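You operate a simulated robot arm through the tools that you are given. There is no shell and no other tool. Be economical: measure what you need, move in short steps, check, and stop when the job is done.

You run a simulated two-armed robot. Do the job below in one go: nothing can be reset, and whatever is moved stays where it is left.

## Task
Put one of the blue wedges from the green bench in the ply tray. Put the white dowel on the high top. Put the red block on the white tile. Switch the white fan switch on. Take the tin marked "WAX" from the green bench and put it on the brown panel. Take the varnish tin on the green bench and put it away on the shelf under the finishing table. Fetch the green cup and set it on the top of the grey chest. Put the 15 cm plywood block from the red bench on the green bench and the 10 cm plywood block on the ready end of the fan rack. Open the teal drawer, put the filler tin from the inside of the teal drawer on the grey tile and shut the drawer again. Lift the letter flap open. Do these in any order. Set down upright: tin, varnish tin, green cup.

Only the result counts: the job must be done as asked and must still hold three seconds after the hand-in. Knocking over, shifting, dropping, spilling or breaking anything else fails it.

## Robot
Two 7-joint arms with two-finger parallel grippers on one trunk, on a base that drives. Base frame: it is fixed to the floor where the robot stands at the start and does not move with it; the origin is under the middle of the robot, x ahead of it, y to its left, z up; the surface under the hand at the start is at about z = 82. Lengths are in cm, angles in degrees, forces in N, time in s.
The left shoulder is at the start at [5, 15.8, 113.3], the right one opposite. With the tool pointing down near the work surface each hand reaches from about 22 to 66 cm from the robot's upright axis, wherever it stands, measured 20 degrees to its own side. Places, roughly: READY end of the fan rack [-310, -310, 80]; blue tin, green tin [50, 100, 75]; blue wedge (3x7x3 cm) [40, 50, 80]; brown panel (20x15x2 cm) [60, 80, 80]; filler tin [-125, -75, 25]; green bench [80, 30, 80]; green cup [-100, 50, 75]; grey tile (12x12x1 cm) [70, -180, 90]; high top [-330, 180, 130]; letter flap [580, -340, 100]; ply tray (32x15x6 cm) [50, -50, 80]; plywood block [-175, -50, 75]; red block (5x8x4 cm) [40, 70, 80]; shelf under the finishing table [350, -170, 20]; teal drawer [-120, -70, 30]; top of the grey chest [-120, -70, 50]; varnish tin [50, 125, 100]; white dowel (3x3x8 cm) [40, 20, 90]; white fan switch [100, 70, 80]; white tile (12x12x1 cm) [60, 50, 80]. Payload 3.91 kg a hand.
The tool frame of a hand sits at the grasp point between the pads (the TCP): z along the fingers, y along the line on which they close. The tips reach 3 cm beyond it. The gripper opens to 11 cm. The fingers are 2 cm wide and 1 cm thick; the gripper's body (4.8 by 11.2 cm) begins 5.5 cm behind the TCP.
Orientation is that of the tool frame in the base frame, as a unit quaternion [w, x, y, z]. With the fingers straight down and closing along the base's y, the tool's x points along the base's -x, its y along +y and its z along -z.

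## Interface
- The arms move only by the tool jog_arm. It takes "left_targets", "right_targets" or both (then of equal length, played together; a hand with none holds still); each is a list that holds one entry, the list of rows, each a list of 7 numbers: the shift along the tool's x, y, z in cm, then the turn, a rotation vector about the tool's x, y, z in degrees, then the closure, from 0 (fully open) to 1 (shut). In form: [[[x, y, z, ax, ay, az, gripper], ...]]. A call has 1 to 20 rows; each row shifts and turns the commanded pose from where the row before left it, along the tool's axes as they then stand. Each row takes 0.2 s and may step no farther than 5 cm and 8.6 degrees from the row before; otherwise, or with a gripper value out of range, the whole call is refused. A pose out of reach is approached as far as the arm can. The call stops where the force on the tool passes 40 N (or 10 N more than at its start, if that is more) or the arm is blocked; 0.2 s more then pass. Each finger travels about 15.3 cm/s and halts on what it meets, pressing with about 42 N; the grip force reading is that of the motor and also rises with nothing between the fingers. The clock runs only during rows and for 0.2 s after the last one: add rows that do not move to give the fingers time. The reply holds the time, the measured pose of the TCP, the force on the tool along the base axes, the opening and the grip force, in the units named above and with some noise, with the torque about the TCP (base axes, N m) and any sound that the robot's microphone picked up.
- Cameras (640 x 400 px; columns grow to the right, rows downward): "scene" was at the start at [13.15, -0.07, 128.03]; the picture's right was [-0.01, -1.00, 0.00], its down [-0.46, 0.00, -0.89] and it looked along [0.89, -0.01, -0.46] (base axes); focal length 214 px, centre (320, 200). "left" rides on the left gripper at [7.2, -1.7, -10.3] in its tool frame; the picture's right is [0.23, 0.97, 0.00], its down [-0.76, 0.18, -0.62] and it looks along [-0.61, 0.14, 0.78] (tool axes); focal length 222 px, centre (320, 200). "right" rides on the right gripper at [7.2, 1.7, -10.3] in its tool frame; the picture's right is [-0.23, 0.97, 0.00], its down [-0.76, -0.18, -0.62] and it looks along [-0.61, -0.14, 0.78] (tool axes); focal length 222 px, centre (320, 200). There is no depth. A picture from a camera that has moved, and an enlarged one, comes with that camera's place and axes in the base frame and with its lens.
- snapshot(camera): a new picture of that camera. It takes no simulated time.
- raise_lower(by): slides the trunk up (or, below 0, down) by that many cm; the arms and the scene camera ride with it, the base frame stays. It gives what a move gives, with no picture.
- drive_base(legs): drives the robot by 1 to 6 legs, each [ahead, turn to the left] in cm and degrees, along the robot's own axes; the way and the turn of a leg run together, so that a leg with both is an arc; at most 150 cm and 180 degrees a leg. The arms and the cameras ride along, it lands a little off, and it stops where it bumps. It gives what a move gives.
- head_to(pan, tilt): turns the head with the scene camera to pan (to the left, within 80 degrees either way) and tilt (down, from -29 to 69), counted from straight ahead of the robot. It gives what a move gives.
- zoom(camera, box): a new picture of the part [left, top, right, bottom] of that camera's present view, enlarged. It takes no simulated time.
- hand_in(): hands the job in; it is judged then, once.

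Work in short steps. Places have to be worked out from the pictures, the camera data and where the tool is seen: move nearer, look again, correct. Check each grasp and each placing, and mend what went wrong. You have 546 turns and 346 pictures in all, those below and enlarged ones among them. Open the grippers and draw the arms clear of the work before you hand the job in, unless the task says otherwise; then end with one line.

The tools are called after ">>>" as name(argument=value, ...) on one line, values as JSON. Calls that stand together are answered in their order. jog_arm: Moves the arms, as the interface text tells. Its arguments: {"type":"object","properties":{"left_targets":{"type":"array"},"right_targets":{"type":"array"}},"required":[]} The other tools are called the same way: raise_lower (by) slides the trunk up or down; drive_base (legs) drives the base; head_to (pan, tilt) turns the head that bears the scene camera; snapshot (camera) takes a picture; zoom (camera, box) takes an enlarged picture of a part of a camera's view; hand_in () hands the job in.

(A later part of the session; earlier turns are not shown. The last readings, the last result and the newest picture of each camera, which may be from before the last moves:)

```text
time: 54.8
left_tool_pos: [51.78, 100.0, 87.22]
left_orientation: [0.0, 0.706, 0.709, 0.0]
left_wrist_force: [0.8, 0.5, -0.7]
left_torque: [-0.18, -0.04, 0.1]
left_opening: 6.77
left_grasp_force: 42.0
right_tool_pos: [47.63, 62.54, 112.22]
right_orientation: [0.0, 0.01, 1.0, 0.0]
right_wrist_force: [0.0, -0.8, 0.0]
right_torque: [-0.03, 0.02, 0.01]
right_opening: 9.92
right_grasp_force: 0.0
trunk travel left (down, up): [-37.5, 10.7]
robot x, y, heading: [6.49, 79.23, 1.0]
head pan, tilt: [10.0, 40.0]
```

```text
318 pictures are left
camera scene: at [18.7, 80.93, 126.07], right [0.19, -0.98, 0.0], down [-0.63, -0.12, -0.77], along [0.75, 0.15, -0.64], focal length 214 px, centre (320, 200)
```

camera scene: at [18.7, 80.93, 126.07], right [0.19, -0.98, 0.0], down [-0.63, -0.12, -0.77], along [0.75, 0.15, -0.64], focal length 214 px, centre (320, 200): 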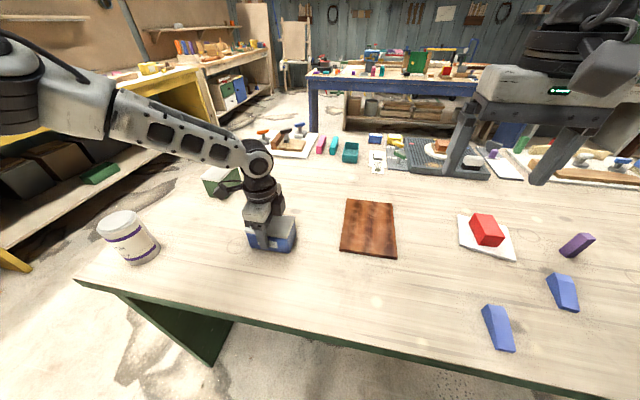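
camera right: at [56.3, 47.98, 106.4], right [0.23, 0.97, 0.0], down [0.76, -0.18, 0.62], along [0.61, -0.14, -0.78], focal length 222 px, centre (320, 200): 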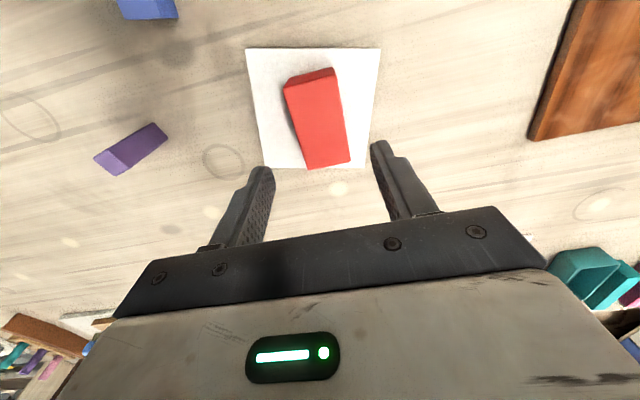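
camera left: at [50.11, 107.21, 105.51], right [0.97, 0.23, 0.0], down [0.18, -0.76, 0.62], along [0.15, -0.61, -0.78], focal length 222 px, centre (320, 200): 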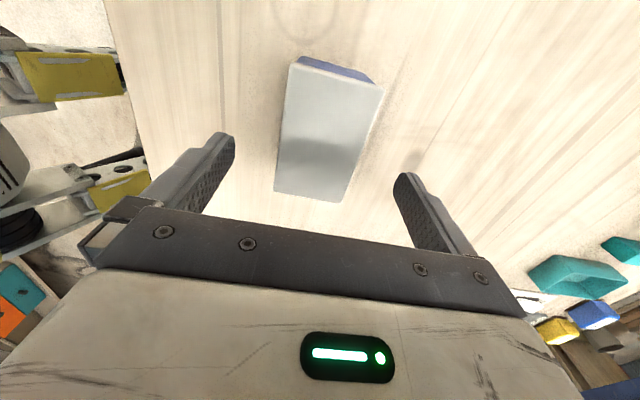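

Gripped at 6.8 cm. I lift, move the right hand aside, and carry the tin over the panel.

>>> jog_arm(left_targets=[[[0, 0, -3, 0, 0, 0, 1], [0, 0, -4, 0, 0, 0, 1], [0, 0, -1, 0, 0, 0, 1], [0, 0, 0, 0, 0, 0, 1]]], right_targets=[[[1, -4.5, 0, 0, 0, 0, 0.1], [1, -4.5, 0, 0, 0, 0, 0.1], [1, -4.5, 0, 0, 0, 0, 0.1], [1, -4.5, 0, 0, 0, 0, 0.1]]])

>>> snapshot(camera="scene")

>>> jog_arm(left_targets=[[[-4.1, 1.2, 0, 0, 0, 0, 1], [-4.1, 1.2, 0, 0, 0, 0, 1], [-4.1, 1.2, 0, 0, 0, 0, 1], [-4.1, 1.2, 0, 0, 0, 0, 1], [-4.1, 1.2, 0, 0, 0, 0, 1], [-4.1, 1.2, 0, 0, 0, 0, 1]]])

>>> snapshot(camera="left")

>>> snapshot(camera="scene")

```text
time: 55.8
left_tool_pos: [52.01, 99.95, 95.28]
left_orientation: [-0.001, 0.705, 0.709, 0.001]
left_wrist_force: [0.4, -0.1, -4.2]
left_torque: [0.03, 0.03, 0.01]
left_opening: 6.78
left_grasp_force: 42.2
right_tool_pos: [43.2, 44.75, 112.08]
right_orientation: [0.0, 0.009, 1.0, 0.0]
right_wrist_force: [0.5, -0.2, 0.9]
right_torque: [0.01, 0.0, 0.04]
right_opening: 9.9
right_grasp_force: 0.1
trunk travel left (down, up): [-37.5, 10.7]
robot x, y, heading: [6.13, 79.32, 1.0]
head pan, tilt: [10.0, 40.0]
```

```text
317 pictures are left
camera scene: at [18.68, 80.9, 126.07], right [0.19, -0.98, 0.0], down [-0.63, -0.12, -0.77], along [0.75, 0.15, -0.64], focal length 214 px, centre (320, 200)
```

scene: 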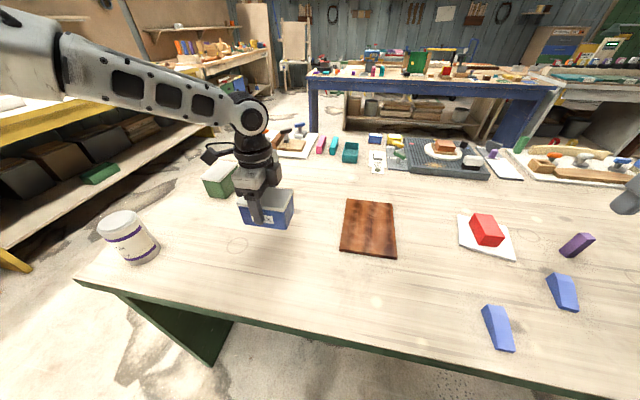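

```text
time: 57.2
left_tool_pos: [49.26, 92.42, 98.42]
left_orientation: [0.001, 0.706, 0.709, 0.001]
left_wrist_force: [-0.5, 0.1, -3.7]
left_torque: [0.01, 0.02, 0.02]
left_opening: 6.79
left_grasp_force: 42.2
left hand out of reach, approached as far as the arm can: row 2, 3, 4, 5, 6
right_tool_pos: [43.15, 44.77, 112.08]
right_orientation: [0.0, 0.009, 1.0, 0.0]
right_wrist_force: [0.0, 0.9, 0.8]
right_torque: [0.02, 0.03, -0.02]
right_opening: 9.9
right_grasp_force: 0.0
trunk travel left (down, up): [-37.5, 10.7]
robot x, y, heading: [6.35, 79.01, 1.1]
head pan, tilt: [10.0, 40.0]
```

```text
316 pictures are left
camera left: at [47.62, 99.53, 108.88], right [0.97, 0.23, 0.0], down [0.18, -0.76, 0.62], along [0.15, -0.61, -0.78], focal length 222 px, centre (320, 200)
```

left: 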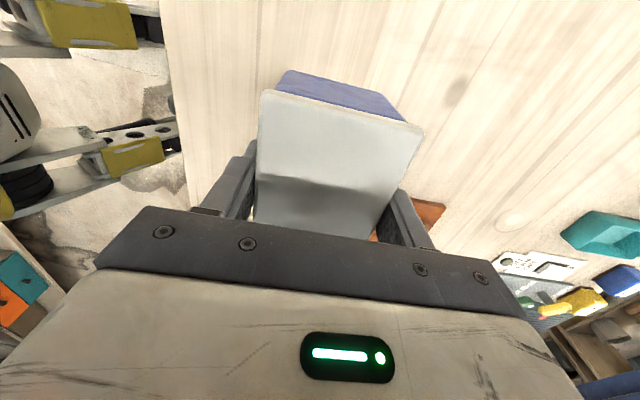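

```text
315 pictures are left
camera scene: at [18.71, 80.93, 126.07], right [0.19, -0.98, 0.0], down [-0.63, -0.12, -0.77], along [0.75, 0.15, -0.64], focal length 214 px, centre (320, 200)
```

scene: 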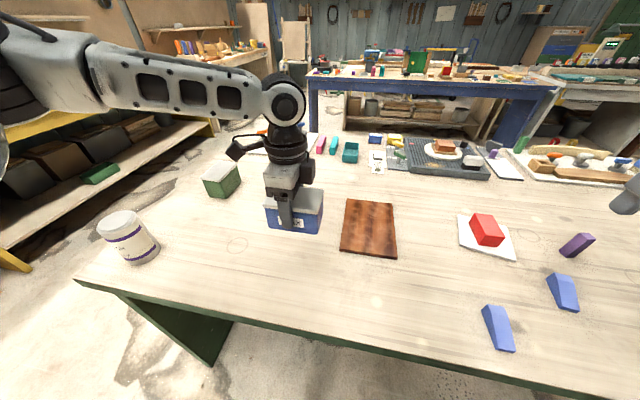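

The 90° wrist yaw limits reach. Since the tin may lie either way on the panel, I turn the yaw back to 0 and then move over.

>>> jog_arm(left_targets=[[[0, 0, 0, 0, 0, -8.1, 1], [0, 0, 0, 0, 0, -8.1, 1], [0, 0, 0, 0, 0, -8.1, 1], [0, 0, 0, 0, 0, -8.1, 1], [0, 0, 0, 0, 0, -8.1, 1], [0, 0, 0, 0, 0, -8.1, 1], [0, 0, 0, 0, 0, -8.1, 1], [0, 0, 0, 0, 0, -8.1, 1], [0, 0, 0, 0, 0, -8.1, 1], [0, 0, 0, 0, 0, -8.1, 1], [0, 0, 0, 0, 0, -8.8, 1]]])

```text
refused: row 11 steps farther than a row can; nothing moved
```

Row limit; I use 8.2 in each row.

>>> jog_arm(left_targets=[[[0, 0, 0, 0, 0, -8.2, 1], [0, 0, 0, 0, 0, -8.2, 1], [0, 0, 0, 0, 0, -8.2, 1], [0, 0, 0, 0, 0, -8.2, 1], [0, 0, 0, 0, 0, -8.2, 1], [0, 0, 0, 0, 0, -8.2, 1], [0, 0, 0, 0, 0, -8.2, 1], [0, 0, 0, 0, 0, -8.2, 1], [0, 0, 0, 0, 0, -8.2, 1], [0, 0, 0, 0, 0, -8.2, 1], [0, 0, 0, 0, 0, -8.0, 1], [-2, -4, 0, 0, 0, 0, 1], [-2, -4, 0, 0, 0, 0, 1], [-2, -4, 0, 0, 0, 0, 1], [-2, -4, 0, 0, 0, 0, 1]]])

>>> snapshot(camera="left")

>>> snapshot(camera="scene")

```text
time: 60.4
left_tool_pos: [48.88, 91.95, 100.73]
left_orientation: [0.001, -0.002, 1.0, 0.0]
left_wrist_force: [0.4, -0.3, -4.1]
left_torque: [-0.01, 0.05, 0.03]
left_opening: 6.79
left_grasp_force: 41.6
left hand out of reach, approached as far as the arm can: row 4, 12, 13, 14, 15
right_tool_pos: [43.23, 44.82, 112.04]
right_orientation: [0.0, 0.011, 1.0, 0.0]
right_wrist_force: [0.2, 0.3, -0.2]
right_torque: [0.0, -0.01, -0.03]
right_opening: 9.89
right_grasp_force: 0.0
trunk travel left (down, up): [-37.5, 10.7]
robot x, y, heading: [6.48, 79.25, 0.9]
head pan, tilt: [10.0, 40.0]
```

```text
314 pictures are left
camera left: at [41.75, 89.98, 111.05], right [-0.23, 0.97, 0.0], down [0.76, 0.18, 0.62], along [0.61, 0.14, -0.78], focal length 222 px, centre (320, 200)
```

left: 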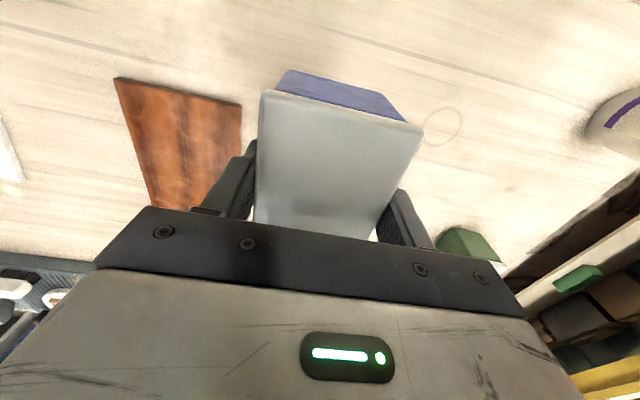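

```text
313 pictures are left
camera scene: at [18.71, 80.94, 126.07], right [0.19, -0.98, 0.0], down [-0.63, -0.12, -0.77], along [0.75, 0.15, -0.64], focal length 214 px, centre (320, 200)
```

scene: 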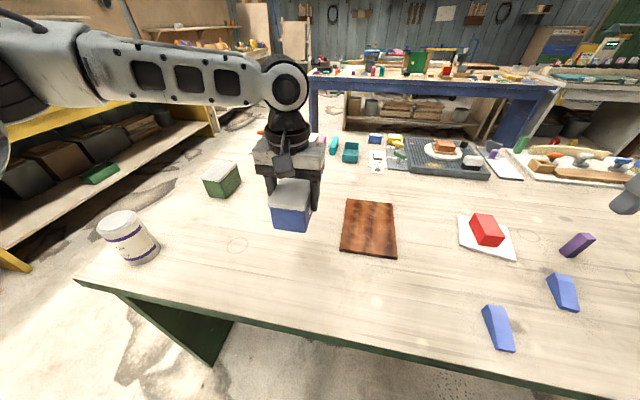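

The arm is limited in this direction, so I swing the base 20° right instead, bringing the tin toward the panel.

>>> drive_base(legs=[[0, -20]])

>>> jog_arm(left_targets=[[[-3, 0, 0, 0, 0, 0, 1], [-3, 0, 0, 0, 0, 0, 1], [-3, 0, 0, 0, 0, 0, 1]]])

>>> snapshot(camera="left")

```text
time: 61.9
left_tool_pos: [50.71, 76.68, 100.79]
left_orientation: [0.001, 0.169, 0.986, 0.0]
left_wrist_force: [0.2, 0.3, -3.5]
left_torque: [0.01, 0.01, -0.01]
left_opening: 6.8
left_grasp_force: 42.3
right_tool_pos: [29.33, 34.29, 112.01]
right_orientation: [0.0, 0.182, 0.983, 0.001]
right_wrist_force: [0.2, 0.6, 0.2]
right_torque: [-0.01, -0.01, 0.03]
right_opening: 9.92
right_grasp_force: 0.1
trunk travel left (down, up): [-37.5, 10.7]
robot x, y, heading: [6.4, 79.08, -18.8]
head pan, tilt: [10.0, 40.0]
```

```text
time: 62.7
left_tool_pos: [57.61, 78.73, 101.31]
left_orientation: [0.002, 0.17, 0.985, -0.001]
left_wrist_force: [0.1, 0.8, -3.0]
left_torque: [0.02, 0.0, 0.02]
left_opening: 6.77
left_grasp_force: 41.6
left hand out of reach, approached as far as the arm can: row 1, 2, 3
right_tool_pos: [29.41, 34.18, 112.03]
right_orientation: [0.001, 0.182, 0.983, 0.001]
right_wrist_force: [0.5, -0.4, -0.6]
right_torque: [-0.03, 0.01, 0.02]
right_opening: 9.92
right_grasp_force: 0.1
trunk travel left (down, up): [-37.5, 10.7]
robot x, y, heading: [6.23, 78.96, -18.8]
head pan, tilt: [10.0, 40.0]
```

```text
312 pictures are left
camera left: at [50.32, 79.46, 111.63], right [0.11, 0.99, 0.0], down [0.78, -0.09, 0.63], along [0.62, -0.07, -0.78], focal length 222 px, centre (320, 200)
```

left: 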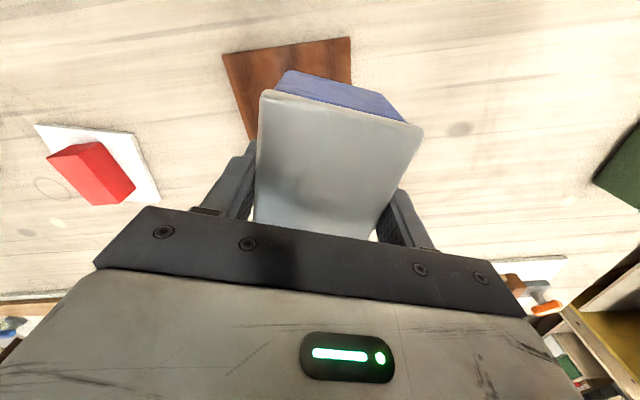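

Panel spans x 51.7–71, y 69–82.5. I nudge the base (3° right, 3 cm ahead) to centre the tin at about [60, 75].

>>> drive_base(legs=[[0, -2.6], [3, 0]])

>>> jog_arm(left_targets=[[[0, 0, 3, 0, 0, 0, 1], [0, 0, 3, 0, 0, 0, 1]]])

>>> snapshot(camera="left")

>>> snapshot(camera="scene")

```text
time: 63.9
left_tool_pos: [60.44, 75.35, 101.18]
left_orientation: [0.001, 0.191, 0.982, 0.0]
left_wrist_force: [0.8, 0.2, -3.9]
left_torque: [0.02, 0.05, 0.02]
left_opening: 6.77
left_grasp_force: 41.9
right_tool_pos: [30.36, 32.18, 111.92]
right_orientation: [-0.001, 0.204, 0.979, 0.001]
right_wrist_force: [-0.3, 0.3, -0.3]
right_torque: [0.0, 0.03, 0.0]
right_opening: 9.89
right_grasp_force: 0.1
trunk travel left (down, up): [-37.5, 10.7]
robot x, y, heading: [9.39, 77.98, -20.9]
head pan, tilt: [10.0, 40.0]
```

```text
time: 64.5
left_tool_pos: [59.94, 76.36, 95.54]
left_orientation: [0.002, 0.191, 0.982, -0.001]
left_wrist_force: [0.2, -0.5, -4.1]
left_torque: [0.01, -0.02, 0.01]
left_opening: 6.78
left_grasp_force: 42.1
left hand out of reach, approached as far as the arm can: row 2
right_tool_pos: [30.33, 32.18, 112.02]
right_orientation: [0.0, 0.203, 0.979, 0.0]
right_wrist_force: [0.2, -0.7, -0.6]
right_torque: [0.01, -0.03, -0.01]
right_opening: 9.88
right_grasp_force: 0.1
trunk travel left (down, up): [-37.5, 10.7]
robot x, y, heading: [9.05, 77.94, -21.3]
head pan, tilt: [10.0, 40.0]
```

```text
311 pictures are left
camera left: at [52.58, 77.39, 105.76], right [0.15, 0.99, 0.0], down [0.77, -0.12, 0.63], along [0.62, -0.1, -0.78], focal length 222 px, centre (320, 200)
```

left: 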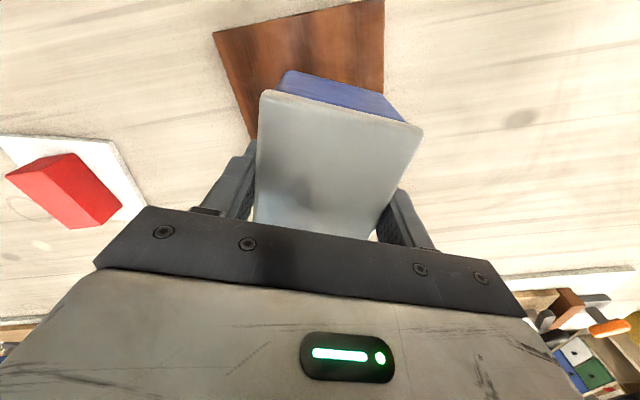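

```text
310 pictures are left
camera scene: at [21.31, 75.02, 126.07], right [-0.2, -0.98, 0.0], down [-0.63, 0.13, -0.77], along [0.75, -0.15, -0.64], focal length 214 px, centre (320, 200)
```

scene: 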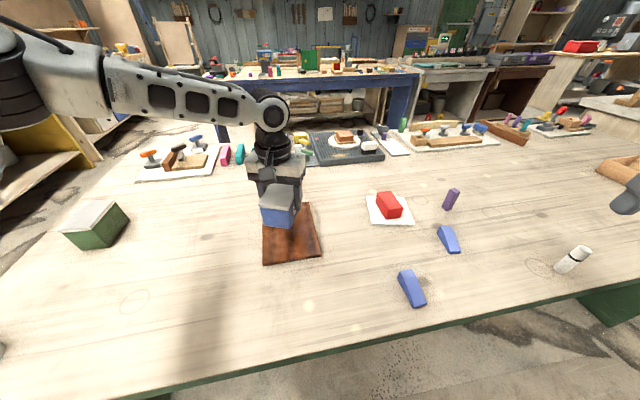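

Tin nearly centred; I turn the base 1° more and descend toward the panel.

>>> drive_base(legs=[[0, -1.2]])

>>> jog_arm(left_targets=[[[0, 0, 3, 0, 0, 0, 1], [0, 0, 1.5, 0, 0, 0, 1]]])

>>> snapshot(camera="scene")

```text
time: 65.2
left_tool_pos: [59.92, 75.27, 95.5]
left_orientation: [0.002, 0.202, 0.979, -0.001]
left_wrist_force: [-0.3, 0.1, -3.9]
left_torque: [0.03, 0.0, -0.01]
left_opening: 6.78
left_grasp_force: 42.6
right_tool_pos: [29.36, 31.8, 112.12]
right_orientation: [0.001, 0.213, 0.977, 0.0]
right_wrist_force: [-0.7, 0.6, -0.5]
right_torque: [-0.01, 0.01, 0.01]
right_opening: 9.9
right_grasp_force: 0.0
trunk travel left (down, up): [-37.5, 10.7]
robot x, y, heading: [8.89, 77.87, -22.4]
head pan, tilt: [10.0, 40.0]
```

```text
time: 65.8
left_tool_pos: [59.42, 76.52, 91.64]
left_orientation: [0.002, 0.202, 0.979, -0.003]
left_wrist_force: [1.0, 1.0, -4.3]
left_torque: [0.02, -0.01, 0.04]
left_opening: 6.76
left_grasp_force: 41.7
left hand out of reach, approached as far as the arm can: row 1, 2
right_tool_pos: [29.28, 31.68, 111.98]
right_orientation: [-0.001, 0.214, 0.977, 0.001]
right_wrist_force: [0.8, 0.3, -0.4]
right_torque: [0.0, 0.04, 0.01]
right_opening: 9.9
right_grasp_force: 0.0
trunk travel left (down, up): [-37.5, 10.7]
robot x, y, heading: [9.12, 77.75, -22.5]
head pan, tilt: [10.0, 40.0]
```

```text
309 pictures are left
camera scene: at [21.24, 74.76, 126.07], right [-0.22, -0.98, 0.0], down [-0.63, 0.14, -0.77], along [0.75, -0.17, -0.64], focal length 214 px, centre (320, 200)
```

scene: 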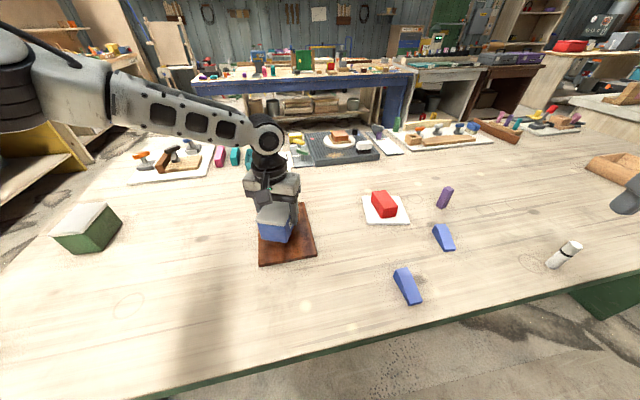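

The arm drifts in y as it descends, so I turn the base a bit more and use the trunk to lower the last 2 cm.

>>> drive_base(legs=[[0, -1.6]])

>>> raise_lower(by=-2.0)

>>> snapshot(camera="left")

>>> zoom(camera="scene", box=[220, 160, 360, 280])

```text
time: 66.6
left_tool_pos: [59.14, 75.18, 91.7]
left_orientation: [0.002, 0.215, 0.977, -0.002]
left_wrist_force: [-0.6, -0.4, -3.2]
left_torque: [0.0, -0.02, 0.0]
left_opening: 6.79
left_grasp_force: 41.9
right_tool_pos: [28.05, 31.18, 111.96]
right_orientation: [0.0, 0.228, 0.974, 0.0]
right_wrist_force: [0.0, -0.5, -0.2]
right_torque: [0.01, -0.01, -0.01]
right_opening: 9.91
right_grasp_force: 0.1
trunk travel left (down, up): [-37.5, 10.7]
robot x, y, heading: [9.11, 78.3, -24.0]
head pan, tilt: [10.0, 40.0]
```

```text
time: 67.3
left_tool_pos: [59.21, 75.12, 89.56]
left_orientation: [0.002, 0.215, 0.977, -0.002]
left_wrist_force: [-0.3, 0.5, -3.0]
left_torque: [0.03, -0.01, -0.01]
left_opening: 6.77
left_grasp_force: 42.0
right_tool_pos: [28.08, 31.26, 110.03]
right_orientation: [0.0, 0.227, 0.974, 0.0]
right_wrist_force: [0.7, -0.9, 0.9]
right_torque: [0.02, -0.01, 0.0]
right_opening: 9.89
right_grasp_force: 0.0
trunk travel left (down, up): [-35.5, 12.7]
robot x, y, heading: [8.93, 78.22, -24.1]
head pan, tilt: [10.0, 40.0]
```

```text
308 pictures are left
camera left: at [51.95, 76.58, 99.91], right [0.2, 0.98, 0.0], down [0.76, -0.16, 0.63], along [0.61, -0.13, -0.78], focal length 222 px, centre (320, 200)
```

left: 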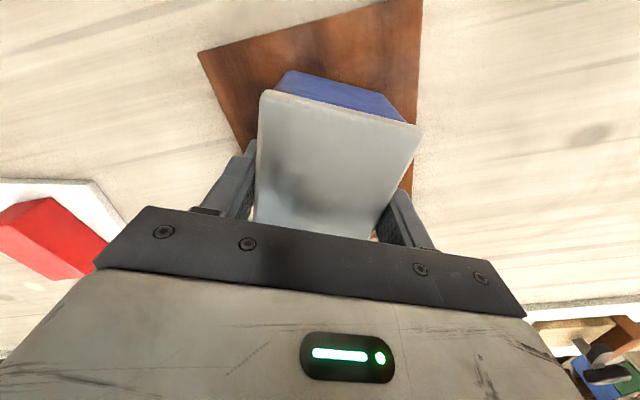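

```text
3.33 times, centred on (290, 220) of scene
camera zoom: at [21.12, 74.43, 124.06], right [-0.24, -0.97, 0.0], down [-0.62, 0.16, -0.77], along [0.74, -0.19, -0.64], focal length 715 px, centre (420, 133)
```

zoom: 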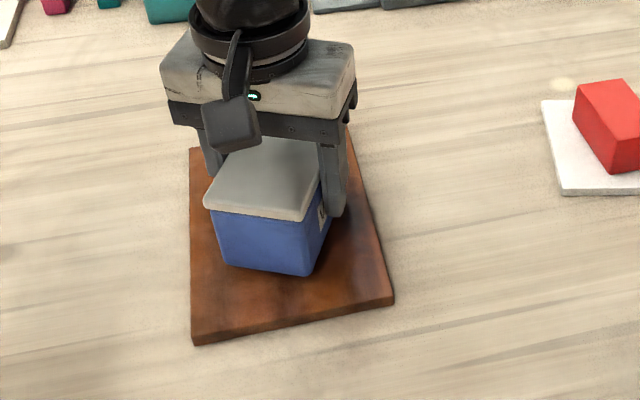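

Tin sits within the panel's outline, almost in contact. Lower slightly, release and rise.

>>> raise_lower(by=-0.5)

>>> jog_arm(left_targets=[[[0, 0, 0, 0, 0, 0, 0.15], [0, 0, 0, 0, 0, 0, 0.15], [0, 0, 0, 0, 0, 0, 0.15]]])

>>> raise_lower(by=10)

>>> snapshot(camera="left")

```text
time: 67.8
left_tool_pos: [59.23, 75.18, 89.14]
left_orientation: [0.002, 0.215, 0.977, -0.002]
left_wrist_force: [0.0, -0.6, -3.4]
left_torque: [-0.01, 0.03, -0.03]
left_opening: 6.82
left_grasp_force: 41.6
right_tool_pos: [28.04, 31.16, 109.5]
right_orientation: [0.0, 0.227, 0.974, 0.0]
right_wrist_force: [-0.8, 0.8, 0.3]
right_torque: [0.03, 0.01, -0.01]
right_opening: 9.9
right_grasp_force: 0.1
trunk travel left (down, up): [-35.0, 13.2]
robot x, y, heading: [9.33, 78.11, -24.0]
head pan, tilt: [10.0, 40.0]
```

```text
time: 68.6
left_tool_pos: [59.22, 75.13, 89.18]
left_orientation: [0.002, 0.214, 0.977, -0.003]
left_wrist_force: [0.9, 0.1, 0.6]
left_torque: [0.02, 0.0, -0.01]
left_opening: 9.33
left_grasp_force: 0.2
right_tool_pos: [27.99, 31.21, 109.47]
right_orientation: [0.0, 0.227, 0.974, 0.0]
right_wrist_force: [-0.3, -0.7, 0.1]
right_torque: [-0.02, 0.01, -0.04]
right_opening: 9.89
right_grasp_force: 0.1
trunk travel left (down, up): [-35.0, 13.2]
robot x, y, heading: [9.12, 78.33, -24.2]
head pan, tilt: [10.0, 40.0]
```

```text
time: 70.0
left_tool_pos: [59.23, 75.13, 99.14]
left_orientation: [0.002, 0.214, 0.977, -0.002]
left_wrist_force: [-0.8, 0.2, 0.0]
left_torque: [0.02, 0.0, 0.01]
left_opening: 9.36
left_grasp_force: 0.0
right_tool_pos: [28.06, 31.1, 119.43]
right_orientation: [0.0, 0.227, 0.974, 0.0]
right_wrist_force: [-0.2, 1.2, 0.2]
right_torque: [0.0, -0.03, 0.02]
right_opening: 9.92
right_grasp_force: 0.1
trunk travel left (down, up): [-45.0, 3.2]
robot x, y, heading: [9.16, 78.01, -24.2]
head pan, tilt: [10.0, 40.0]
```

```text
306 pictures are left
camera left: at [51.96, 76.57, 109.43], right [0.2, 0.98, 0.0], down [0.76, -0.16, 0.63], along [0.61, -0.13, -0.78], focal length 222 px, centre (320, 200)
```

left: 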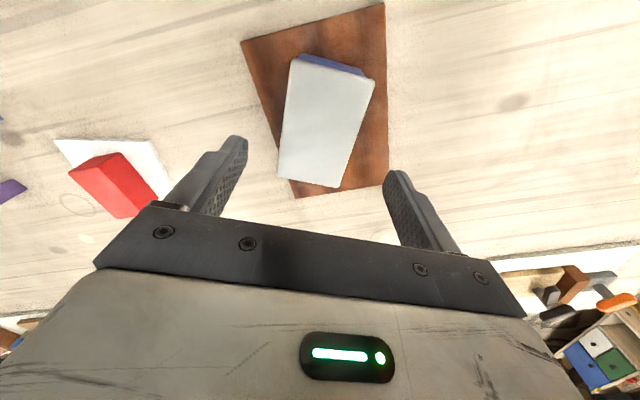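

The WAX tin stands on the panel. Next the varnish tin near [41, 128]: retract the left hand, back off, and drive further left.

>>> jog_arm(left_targets=[[[0, 0, -4, 0, 0, 0, 0], [3, 3, -2, 0, 0, 0, 0], [3, 3, -2, 0, 0, 0, 0], [3, 3, -2, 0, 0, 0, 0], [3, 3, -2, 0, 0, 0, 0], [3, 3, -2, 0, 0, 0, 0]]])

>>> drive_base(legs=[[-10, 0], [0, 114], [30, 0], [0, -90]])

>>> head_to(pan=20, tilt=45)

>>> snapshot(camera="scene")

>>> snapshot(camera="left")

```text
time: 71.3
left_tool_pos: [51.95, 95.26, 113.07]
left_orientation: [0.003, 0.217, 0.976, -0.004]
left_wrist_force: [0.6, 0.1, -1.0]
left_torque: [0.01, -0.02, -0.03]
left_opening: 11.0
left_grasp_force: 0.1
right_tool_pos: [27.95, 31.29, 119.61]
right_orientation: [0.001, 0.228, 0.974, -0.001]
right_wrist_force: [0.3, -0.1, 0.1]
right_torque: [0.01, 0.0, -0.01]
right_opening: 9.88
right_grasp_force: 0.0
trunk travel left (down, up): [-45.0, 3.2]
robot x, y, heading: [8.94, 78.28, -24.1]
head pan, tilt: [10.0, 40.0]
```

```text
time: 83.0
left_tool_pos: [30.04, 145.7, 113.09]
left_orientation: [0.003, 0.001, 1.0, -0.001]
left_wrist_force: [0.4, 0.0, 1.1]
left_torque: [0.0, -0.02, -0.02]
left_opening: 11.0
left_grasp_force: 0.1
right_tool_pos: [35.09, 77.55, 119.54]
right_orientation: [0.0, 0.013, 1.0, 0.0]
right_wrist_force: [-0.1, -0.2, 0.6]
right_torque: [-0.02, -0.03, 0.0]
right_opening: 9.92
right_grasp_force: 0.1
trunk travel left (down, up): [-45.0, 3.2]
robot x, y, heading: [-1.92, 112.19, 0.6]
head pan, tilt: [10.0, 40.0]
```

```text
time: 83.7
left_tool_pos: [30.04, 145.63, 113.03]
left_orientation: [0.003, 0.001, 1.0, -0.002]
left_wrist_force: [0.3, 0.2, 0.4]
left_torque: [-0.04, 0.0, 0.0]
left_opening: 10.98
left_grasp_force: 0.1
right_tool_pos: [35.01, 77.48, 119.59]
right_orientation: [0.001, 0.012, 1.0, 0.001]
right_wrist_force: [0.9, -0.9, -1.6]
right_torque: [0.01, -0.01, 0.0]
right_opening: 9.9
right_grasp_force: 0.1
trunk travel left (down, up): [-45.0, 3.2]
robot x, y, heading: [-1.39, 112.29, 0.9]
head pan, tilt: [20.0, 45.0]
```

```text
305 pictures are left
camera scene: at [9.96, 115.2, 132.85], right [0.35, -0.94, 0.0], down [-0.66, -0.25, -0.71], along [0.66, 0.25, -0.71], focal length 214 px, centre (320, 200)
```

scene: 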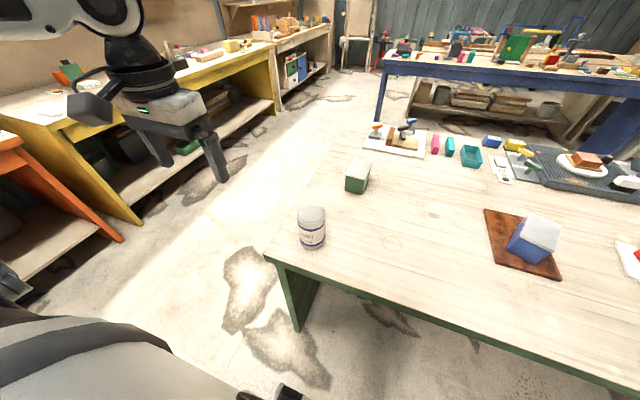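

```text
304 pictures are left
camera left: at [22.72, 143.91, 123.35], right [-0.22, 0.97, 0.0], down [0.76, 0.18, 0.63], along [0.61, 0.14, -0.78], focal length 222 px, centre (320, 200)
```

left: 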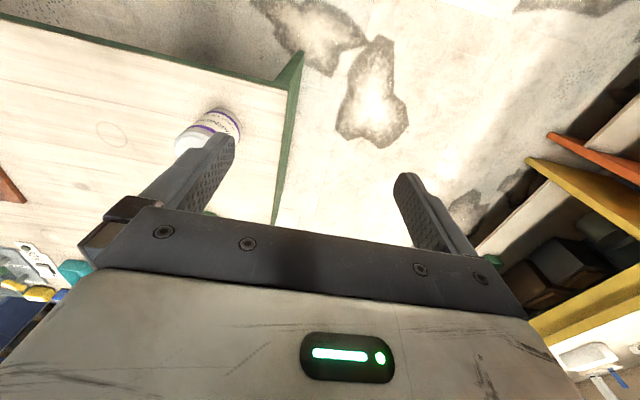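

The varnish tin (7 cm wide, 12 tall) is at about [41.6, 129.3]. Before choosing the grasp, I look toward the finishing table at [350, -170] to see its shelf.

>>> head_to(pan=-40, tilt=12)

>>> snapshot(camera="scene")

```text
time: 85.0
left_tool_pos: [29.94, 145.67, 113.03]
left_orientation: [0.004, 0.002, 1.0, -0.002]
left_wrist_force: [0.8, 0.8, 1.0]
left_torque: [-0.01, 0.01, 0.01]
left_opening: 10.99
left_grasp_force: 0.2
right_tool_pos: [34.99, 77.44, 119.58]
right_orientation: [0.0, 0.012, 1.0, 0.0]
right_wrist_force: [-0.3, 0.1, 0.8]
right_torque: [0.03, 0.0, 0.0]
right_opening: 9.91
right_grasp_force: 0.2
trunk travel left (down, up): [-45.0, 3.2]
robot x, y, heading: [-1.84, 112.61, 0.7]
head pan, tilt: [-40.0, 12.0]
```

```text
303 pictures are left
camera scene: at [9.56, 106.43, 138.01], right [-0.63, -0.77, 0.0], down [-0.16, 0.13, -0.98], along [0.76, -0.62, -0.21], focal length 214 px, centre (320, 200)
```

scene: 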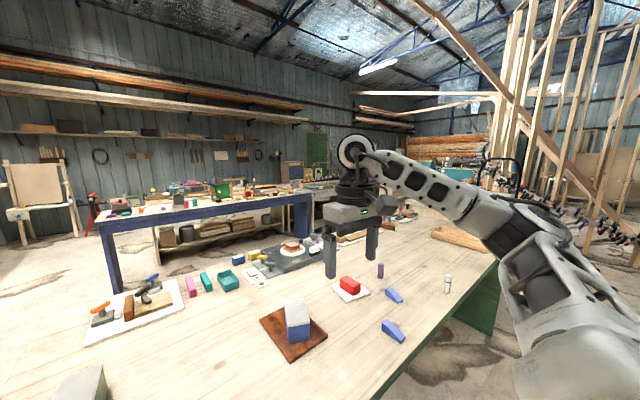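

The shelf isn't visible from here. I'll grip the varnish tin with the tool pitched 60° forward (useful for a low shelf): back off 6 cm, pitch the hand, and move to a pre-grasp pose.

>>> drive_base(legs=[[-6, 0]])

>>> head_to(pan=20, tilt=45)

>>> jog_arm(left_targets=[[[0, 0, 0, 0, -7.5, 0, 0], [0, 0, 0, 0, -7.5, 0, 0], [0, 0, 0, 0, -7.5, 0, 0], [0, 0, 0, 0, -7.5, 0, 0], [0, 0, 0, 0, -7.5, 0, 0], [0, 0, 0, 0, -7.5, 0, 0], [0, 0, 0, 0, -7.5, 0, 0], [0, 0, 0, 0, -7.5, 0, 0], [1.0, -2.72, 1, 0, 0, 0, 0], [1.8, -2.72, 2.57, 0, 0, 0, 0], [1.8, -2.72, 2.57, 0, 0, 0, 0], [1.8, -2.72, 2.57, 0, 0, 0, 0], [1.8, -2.72, 2.57, 0, 0, 0, 0]]])

>>> snapshot(camera="left")

>>> snapshot(camera="scene")

```text
time: 85.9
left_tool_pos: [23.92, 145.62, 113.16]
left_orientation: [0.003, 0.002, 1.0, -0.002]
left_wrist_force: [-0.9, -0.5, -0.1]
left_torque: [-0.02, -0.03, 0.01]
left_opening: 10.98
left_grasp_force: 0.0
right_tool_pos: [28.8, 77.48, 119.46]
right_orientation: [0.0, 0.014, 1.0, 0.0]
right_wrist_force: [-0.4, 0.7, 0.0]
right_torque: [-0.03, -0.02, 0.0]
right_opening: 9.92
right_grasp_force: 0.1
trunk travel left (down, up): [-45.0, 3.2]
robot x, y, heading: [-7.67, 111.72, 0.5]
head pan, tilt: [-40.0, 12.0]
```

```text
time: 87.2
left_tool_pos: [23.95, 145.57, 113.19]
left_orientation: [0.003, 0.002, 1.0, -0.002]
left_wrist_force: [-0.9, -0.6, 0.3]
left_torque: [0.02, -0.01, -0.02]
left_opening: 11.02
left_grasp_force: 0.0
right_tool_pos: [28.97, 77.44, 119.64]
right_orientation: [0.0, 0.014, 1.0, 0.0]
right_wrist_force: [0.1, 0.8, -0.2]
right_torque: [-0.01, -0.01, -0.01]
right_opening: 9.88
right_grasp_force: 0.1
trunk travel left (down, up): [-45.0, 3.2]
robot x, y, heading: [-7.42, 112.31, 0.7]
head pan, tilt: [20.0, 45.0]
```

```text
time: 90.0
left_tool_pos: [36.15, 137.25, 102.87]
left_orientation: [0.503, 0.001, 0.864, -0.003]
left_wrist_force: [0.4, -0.9, 0.0]
left_torque: [0.0, 0.0, -0.02]
left_opening: 10.98
left_grasp_force: 0.1
left hand out of reach, approached as far as the arm can: row 5, 6, 7, 8, 9, 10
right_tool_pos: [28.94, 77.46, 119.45]
right_orientation: [0.0, 0.014, 1.0, 0.0]
right_wrist_force: [0.3, -0.1, -0.4]
right_torque: [0.0, 0.0, -0.01]
right_opening: 9.9
right_grasp_force: 0.0
trunk travel left (down, up): [-45.0, 3.2]
robot x, y, heading: [-7.64, 112.02, 0.5]
head pan, tilt: [20.0, 45.0]
```

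```text
302 pictures are left
camera left: at [23.62, 135.39, 101.62], right [-0.11, 0.97, -0.2], down [-0.17, 0.18, 0.97], along [0.98, 0.14, 0.14], focal length 222 px, centre (320, 200)
```

left: 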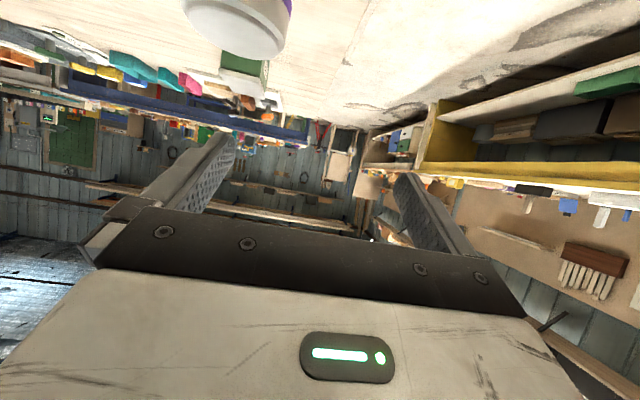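

```text
301 pictures are left
camera scene: at [3.92, 115.09, 132.85], right [0.35, -0.94, 0.0], down [-0.66, -0.25, -0.71], along [0.66, 0.25, -0.71], focal length 214 px, centre (320, 200)
```

scene: 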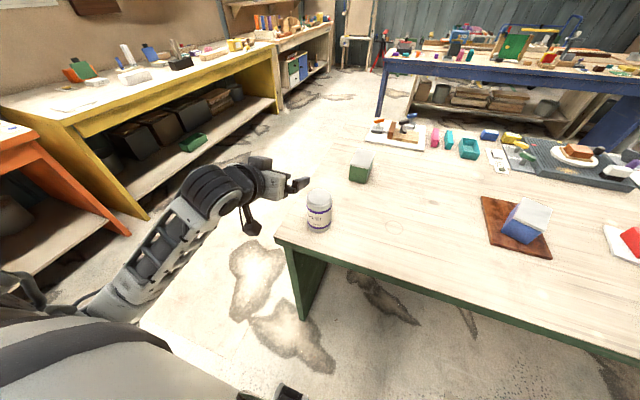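

I shift sideways above the tin first, then look before lowering.

>>> jog_arm(left_targets=[[[0, -3.6, -1, 0, 0, 0, 0], [0, -3.6, -1, 0, 0, 0, 0]]])

>>> snapshot(camera="left")

>>> zoom(camera="scene", box=[220, 120, 420, 245])

```text
time: 90.6
left_tool_pos: [34.54, 130.16, 103.95]
left_orientation: [0.503, 0.0, 0.864, -0.001]
left_wrist_force: [0.9, -0.4, 0.2]
left_torque: [0.03, -0.01, 0.0]
left_opening: 11.01
left_grasp_force: 0.0
right_tool_pos: [28.87, 77.37, 119.54]
right_orientation: [-0.001, 0.014, 1.0, 0.001]
right_wrist_force: [0.1, -0.2, 0.4]
right_torque: [0.0, 0.01, -0.01]
right_opening: 9.91
right_grasp_force: 0.0
trunk travel left (down, up): [-45.0, 3.2]
robot x, y, heading: [-7.81, 112.41, 0.6]
head pan, tilt: [20.0, 45.0]
```

```text
300 pictures are left
camera left: at [22.11, 128.39, 102.67], right [-0.11, 0.97, -0.2], down [-0.16, 0.18, 0.97], along [0.98, 0.14, 0.14], focal length 222 px, centre (320, 200)
```

left: 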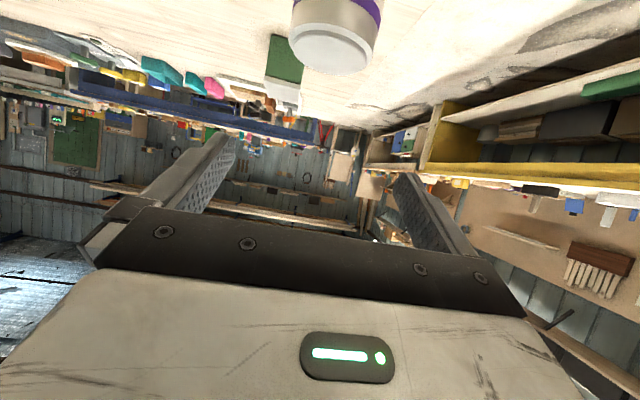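

```text
3.20 times, centred on (320, 182) of scene
camera zoom: at [3.91, 115.08, 132.85], right [0.35, -0.94, 0.0], down [-0.66, -0.25, -0.71], along [0.66, 0.25, -0.71], focal length 686 px, centre (320, 256)
```

zoom: 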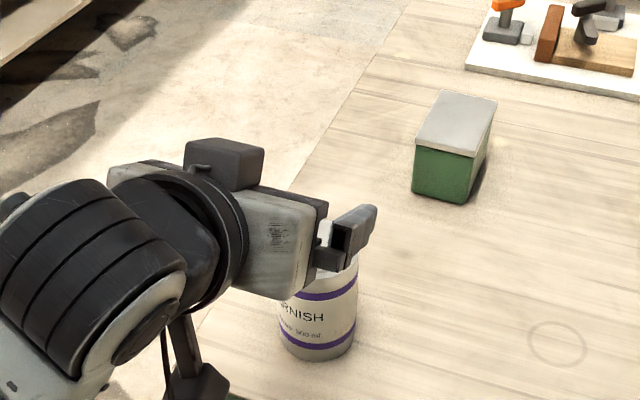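

Tin axis about [41, 129.6]. Lower in front of it with the fingers straddling, then advance.

>>> jog_arm(left_targets=[[[3.4, -0.2, 2.15, 0, 0, 0, 0], [3.4, -0.2, 2.15, 0, 0, 0, 0], [3.4, -0.2, 2.15, 0, 0, 0, 0]]])

>>> snapshot(camera="left")

>>> zoom(camera="scene", box=[220, 120, 420, 245])

```text
time: 91.4
left_tool_pos: [35.16, 129.72, 91.79]
left_orientation: [0.503, 0.001, 0.864, -0.003]
left_wrist_force: [-0.4, -0.6, 0.0]
left_torque: [0.03, -0.01, 0.03]
left_opening: 10.97
left_grasp_force: 0.1
right_tool_pos: [28.96, 77.32, 119.42]
right_orientation: [0.0, 0.014, 1.0, 0.0]
right_wrist_force: [0.9, -0.2, -0.8]
right_torque: [0.01, 0.0, -0.01]
right_opening: 9.9
right_grasp_force: 0.1
trunk travel left (down, up): [-45.0, 3.2]
robot x, y, heading: [-7.64, 112.23, 0.5]
head pan, tilt: [20.0, 45.0]
```

```text
298 pictures are left
camera left: at [22.54, 127.92, 90.56], right [-0.11, 0.97, -0.2], down [-0.17, 0.18, 0.97], along [0.98, 0.14, 0.14], focal length 222 px, centre (320, 200)
```

left: 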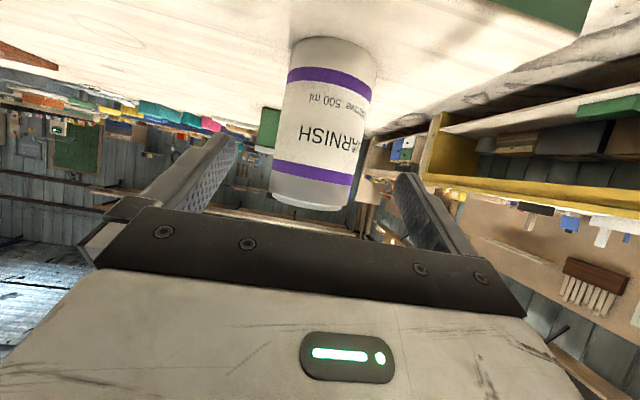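

```text
3.20 times, centred on (320, 182) of scene
camera zoom: at [3.91, 115.11, 132.85], right [0.35, -0.94, 0.0], down [-0.66, -0.25, -0.71], along [0.66, 0.25, -0.71], focal length 686 px, centre (320, 256)
```

zoom: 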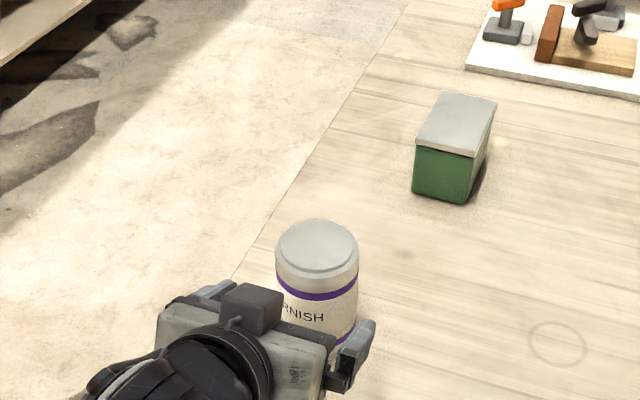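

Tin is between the fingers, axis near x = 42. Advance to it and close.

>>> jog_arm(left_targets=[[[-0.87, 0, 3.3, 0, 0, 0, 0], [-0.8, 0, 3.0, 0, 0, 0, 0], [0, 0, 0, 0, 0, 0, 1], [0, 0, 0, 0, 0, 0, 1], [0, 0, 0, 0, 0, 0, 1]]])

>>> snapshot(camera="left")

>>> zoom(camera="scene", box=[220, 120, 420, 245])

```text
time: 92.6
left_tool_pos: [41.38, 129.85, 89.7]
left_orientation: [0.502, 0.0, 0.865, -0.002]
left_wrist_force: [0.7, -1.1, 0.4]
left_torque: [0.07, -0.07, -0.07]
left_opening: 6.92
left_grasp_force: 42.6
right_tool_pos: [29.01, 77.44, 119.54]
right_orientation: [0.001, 0.015, 1.0, 0.0]
right_wrist_force: [0.0, -0.2, -1.0]
right_torque: [0.01, 0.03, 0.0]
right_opening: 9.89
right_grasp_force: 0.0
trunk travel left (down, up): [-45.0, 3.2]
robot x, y, heading: [-7.62, 112.36, 0.5]
head pan, tilt: [20.0, 45.0]
```

```text
296 pictures are left
camera left: at [28.9, 128.03, 88.59], right [-0.11, 0.97, -0.2], down [-0.16, 0.18, 0.97], along [0.98, 0.14, 0.14], focal length 222 px, centre (320, 200)
```

left: 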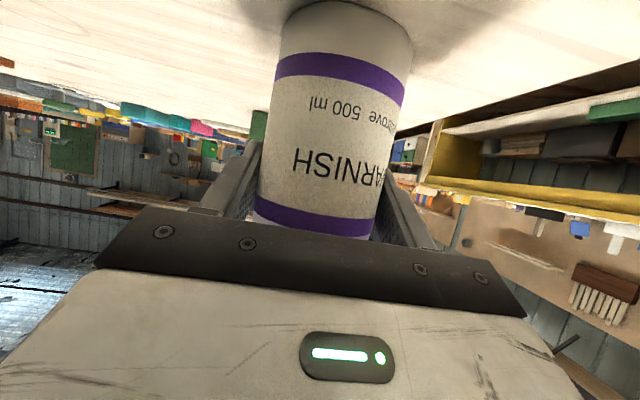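

```text
3.20 times, centred on (320, 182) of scene
camera zoom: at [3.93, 115.12, 132.84], right [0.35, -0.94, 0.0], down [-0.66, -0.25, -0.71], along [0.66, 0.25, -0.71], focal length 686 px, centre (320, 256)
```

zoom: 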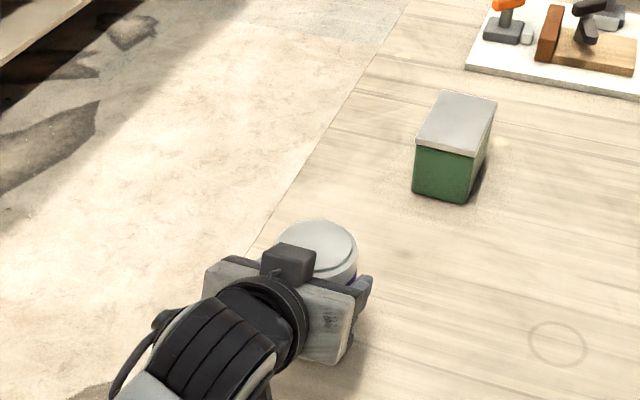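

Firm grip at 6.9 cm, tin unmoved. Lift it 12 cm and back away from the bench, tuck it closer, then survey the way.

>>> jog_arm(left_targets=[[[-2.9, 0, -1.67, 0, 0, 0, 1], [-2.9, 0, -1.67, 0, 0, 0, 1], [-2.9, 0, -1.67, 0, 0, 0, 1], [-2.9, 0, -1.67, 0, 0, 0, 1]]])

>>> drive_base(legs=[[-25, 0], [0, -90]])

>>> head_to(pan=0, tilt=15)

>>> snapshot(camera="scene")

>>> head_to(pan=60, tilt=15)

>>> snapshot(camera="scene")

>>> head_to(pan=-60, tilt=15)

>>> snapshot(camera="scene")

```text
time: 93.6
left_tool_pos: [40.97, 129.64, 103.03]
left_orientation: [0.502, 0.002, 0.865, -0.003]
left_wrist_force: [0.2, 0.6, -5.9]
left_torque: [-0.02, 0.01, 0.04]
left_opening: 6.98
left_grasp_force: 42.0
right_tool_pos: [29.0, 77.4, 119.49]
right_orientation: [0.001, 0.015, 1.0, 0.0]
right_wrist_force: [-0.4, 0.8, 0.2]
right_torque: [-0.01, -0.02, 0.03]
right_opening: 9.91
right_grasp_force: 0.1
trunk travel left (down, up): [-45.0, 3.2]
robot x, y, heading: [-7.73, 112.21, 0.6]
head pan, tilt: [20.0, 45.0]
```

```text
time: 99.4
left_tool_pos: [-16.98, 62.34, 103.01]
left_orientation: [0.344, 0.626, 0.597, -0.365]
left_wrist_force: [-0.2, 0.4, -5.1]
left_torque: [0.01, 0.02, -0.02]
left_opening: 6.93
left_grasp_force: 41.2
right_tool_pos: [-68.57, 76.75, 119.53]
right_orientation: [0.0, 0.733, 0.681, 0.0]
right_wrist_force: [-0.1, -0.1, 0.2]
right_torque: [0.01, 0.0, -0.02]
right_opening: 9.88
right_grasp_force: 0.0
trunk travel left (down, up): [-45.0, 3.2]
robot x, y, heading: [-31.82, 111.83, -92.1]
head pan, tilt: [20.0, 45.0]
```

```text
time: 100.3
left_tool_pos: [-16.92, 62.34, 103.01]
left_orientation: [0.345, 0.626, 0.597, -0.365]
left_wrist_force: [0.4, 0.3, -4.5]
left_torque: [0.03, -0.01, -0.03]
left_opening: 6.96
left_grasp_force: 41.9
right_tool_pos: [-68.63, 76.87, 119.51]
right_orientation: [0.0, 0.733, 0.68, 0.001]
right_wrist_force: [-0.3, 0.2, -0.3]
right_torque: [0.02, 0.01, -0.02]
right_opening: 9.92
right_grasp_force: 0.0
trunk travel left (down, up): [-45.0, 3.2]
robot x, y, heading: [-32.56, 112.12, -92.2]
head pan, tilt: [0.0, 15.0]
```

```text
294 pictures are left
camera scene: at [-32.56, 98.54, 137.51], right [-1.0, 0.03, 0.0], down [0.01, 0.26, -0.97], along [-0.03, -0.97, -0.26], focal length 214 px, centre (320, 200)
```

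scene: 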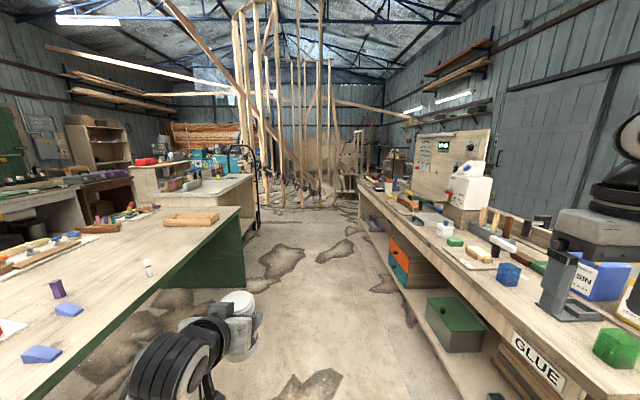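

```text
time: 101.6
left_tool_pos: [-16.91, 62.38, 103.21]
left_orientation: [0.346, 0.624, 0.598, -0.364]
left_wrist_force: [-0.2, 0.0, -5.0]
left_torque: [0.01, 0.01, -0.02]
left_opening: 6.96
left_grasp_force: 41.5
right_tool_pos: [-68.58, 76.79, 119.58]
right_orientation: [0.001, 0.733, 0.681, 0.0]
right_wrist_force: [0.0, 0.4, 0.4]
right_torque: [-0.02, -0.01, -0.04]
right_opening: 9.9
right_grasp_force: 0.0
trunk travel left (down, up): [-45.0, 3.2]
robot x, y, heading: [-32.61, 111.93, -91.9]
head pan, tilt: [60.0, 15.0]
```

```text
293 pictures are left
camera scene: at [-24.33, 102.93, 137.52], right [-0.53, -0.85, 0.0], down [-0.22, 0.14, -0.97], along [0.82, -0.51, -0.26], focal length 214 px, centre (320, 200)
```

scene: 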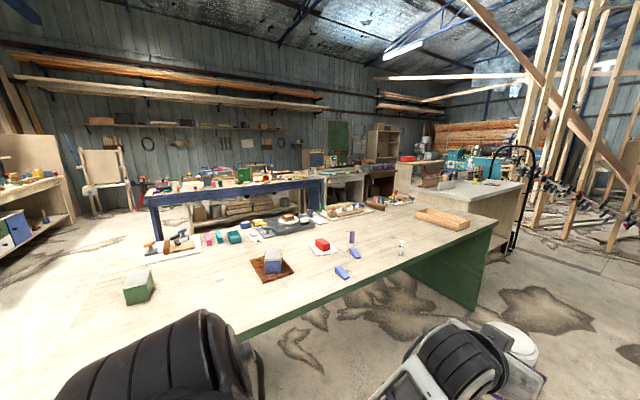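

```text
time: 103.6
left_tool_pos: [-16.97, 62.45, 103.01]
left_orientation: [0.346, 0.625, 0.598, -0.364]
left_wrist_force: [0.1, 0.6, -5.1]
left_torque: [0.02, -0.01, -0.01]
left_opening: 6.94
left_grasp_force: 41.7
right_tool_pos: [-68.54, 76.71, 119.45]
right_orientation: [0.0, 0.732, 0.681, 0.0]
right_wrist_force: [0.1, 0.2, 0.1]
right_torque: [-0.01, 0.01, 0.0]
right_opening: 9.9
right_grasp_force: 0.0
trunk travel left (down, up): [-45.0, 3.2]
robot x, y, heading: [-32.03, 111.83, -92.1]
head pan, tilt: [-60.0, 15.0]
```

```text
292 pictures are left
camera scene: at [-40.49, 103.49, 137.52], right [-0.47, 0.88, 0.0], down [0.23, 0.12, -0.97], along [-0.85, -0.45, -0.26], focal length 214 px, centre (320, 200)
```

scene: 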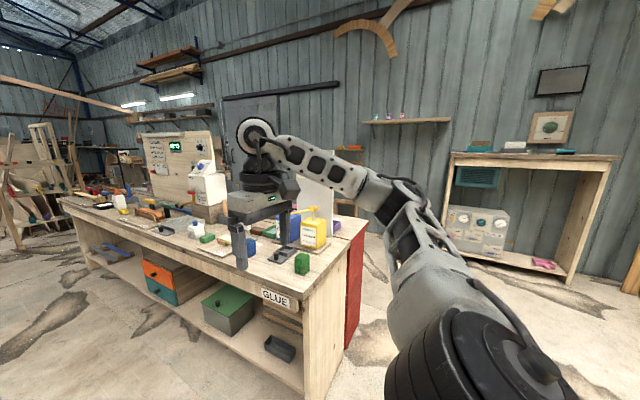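

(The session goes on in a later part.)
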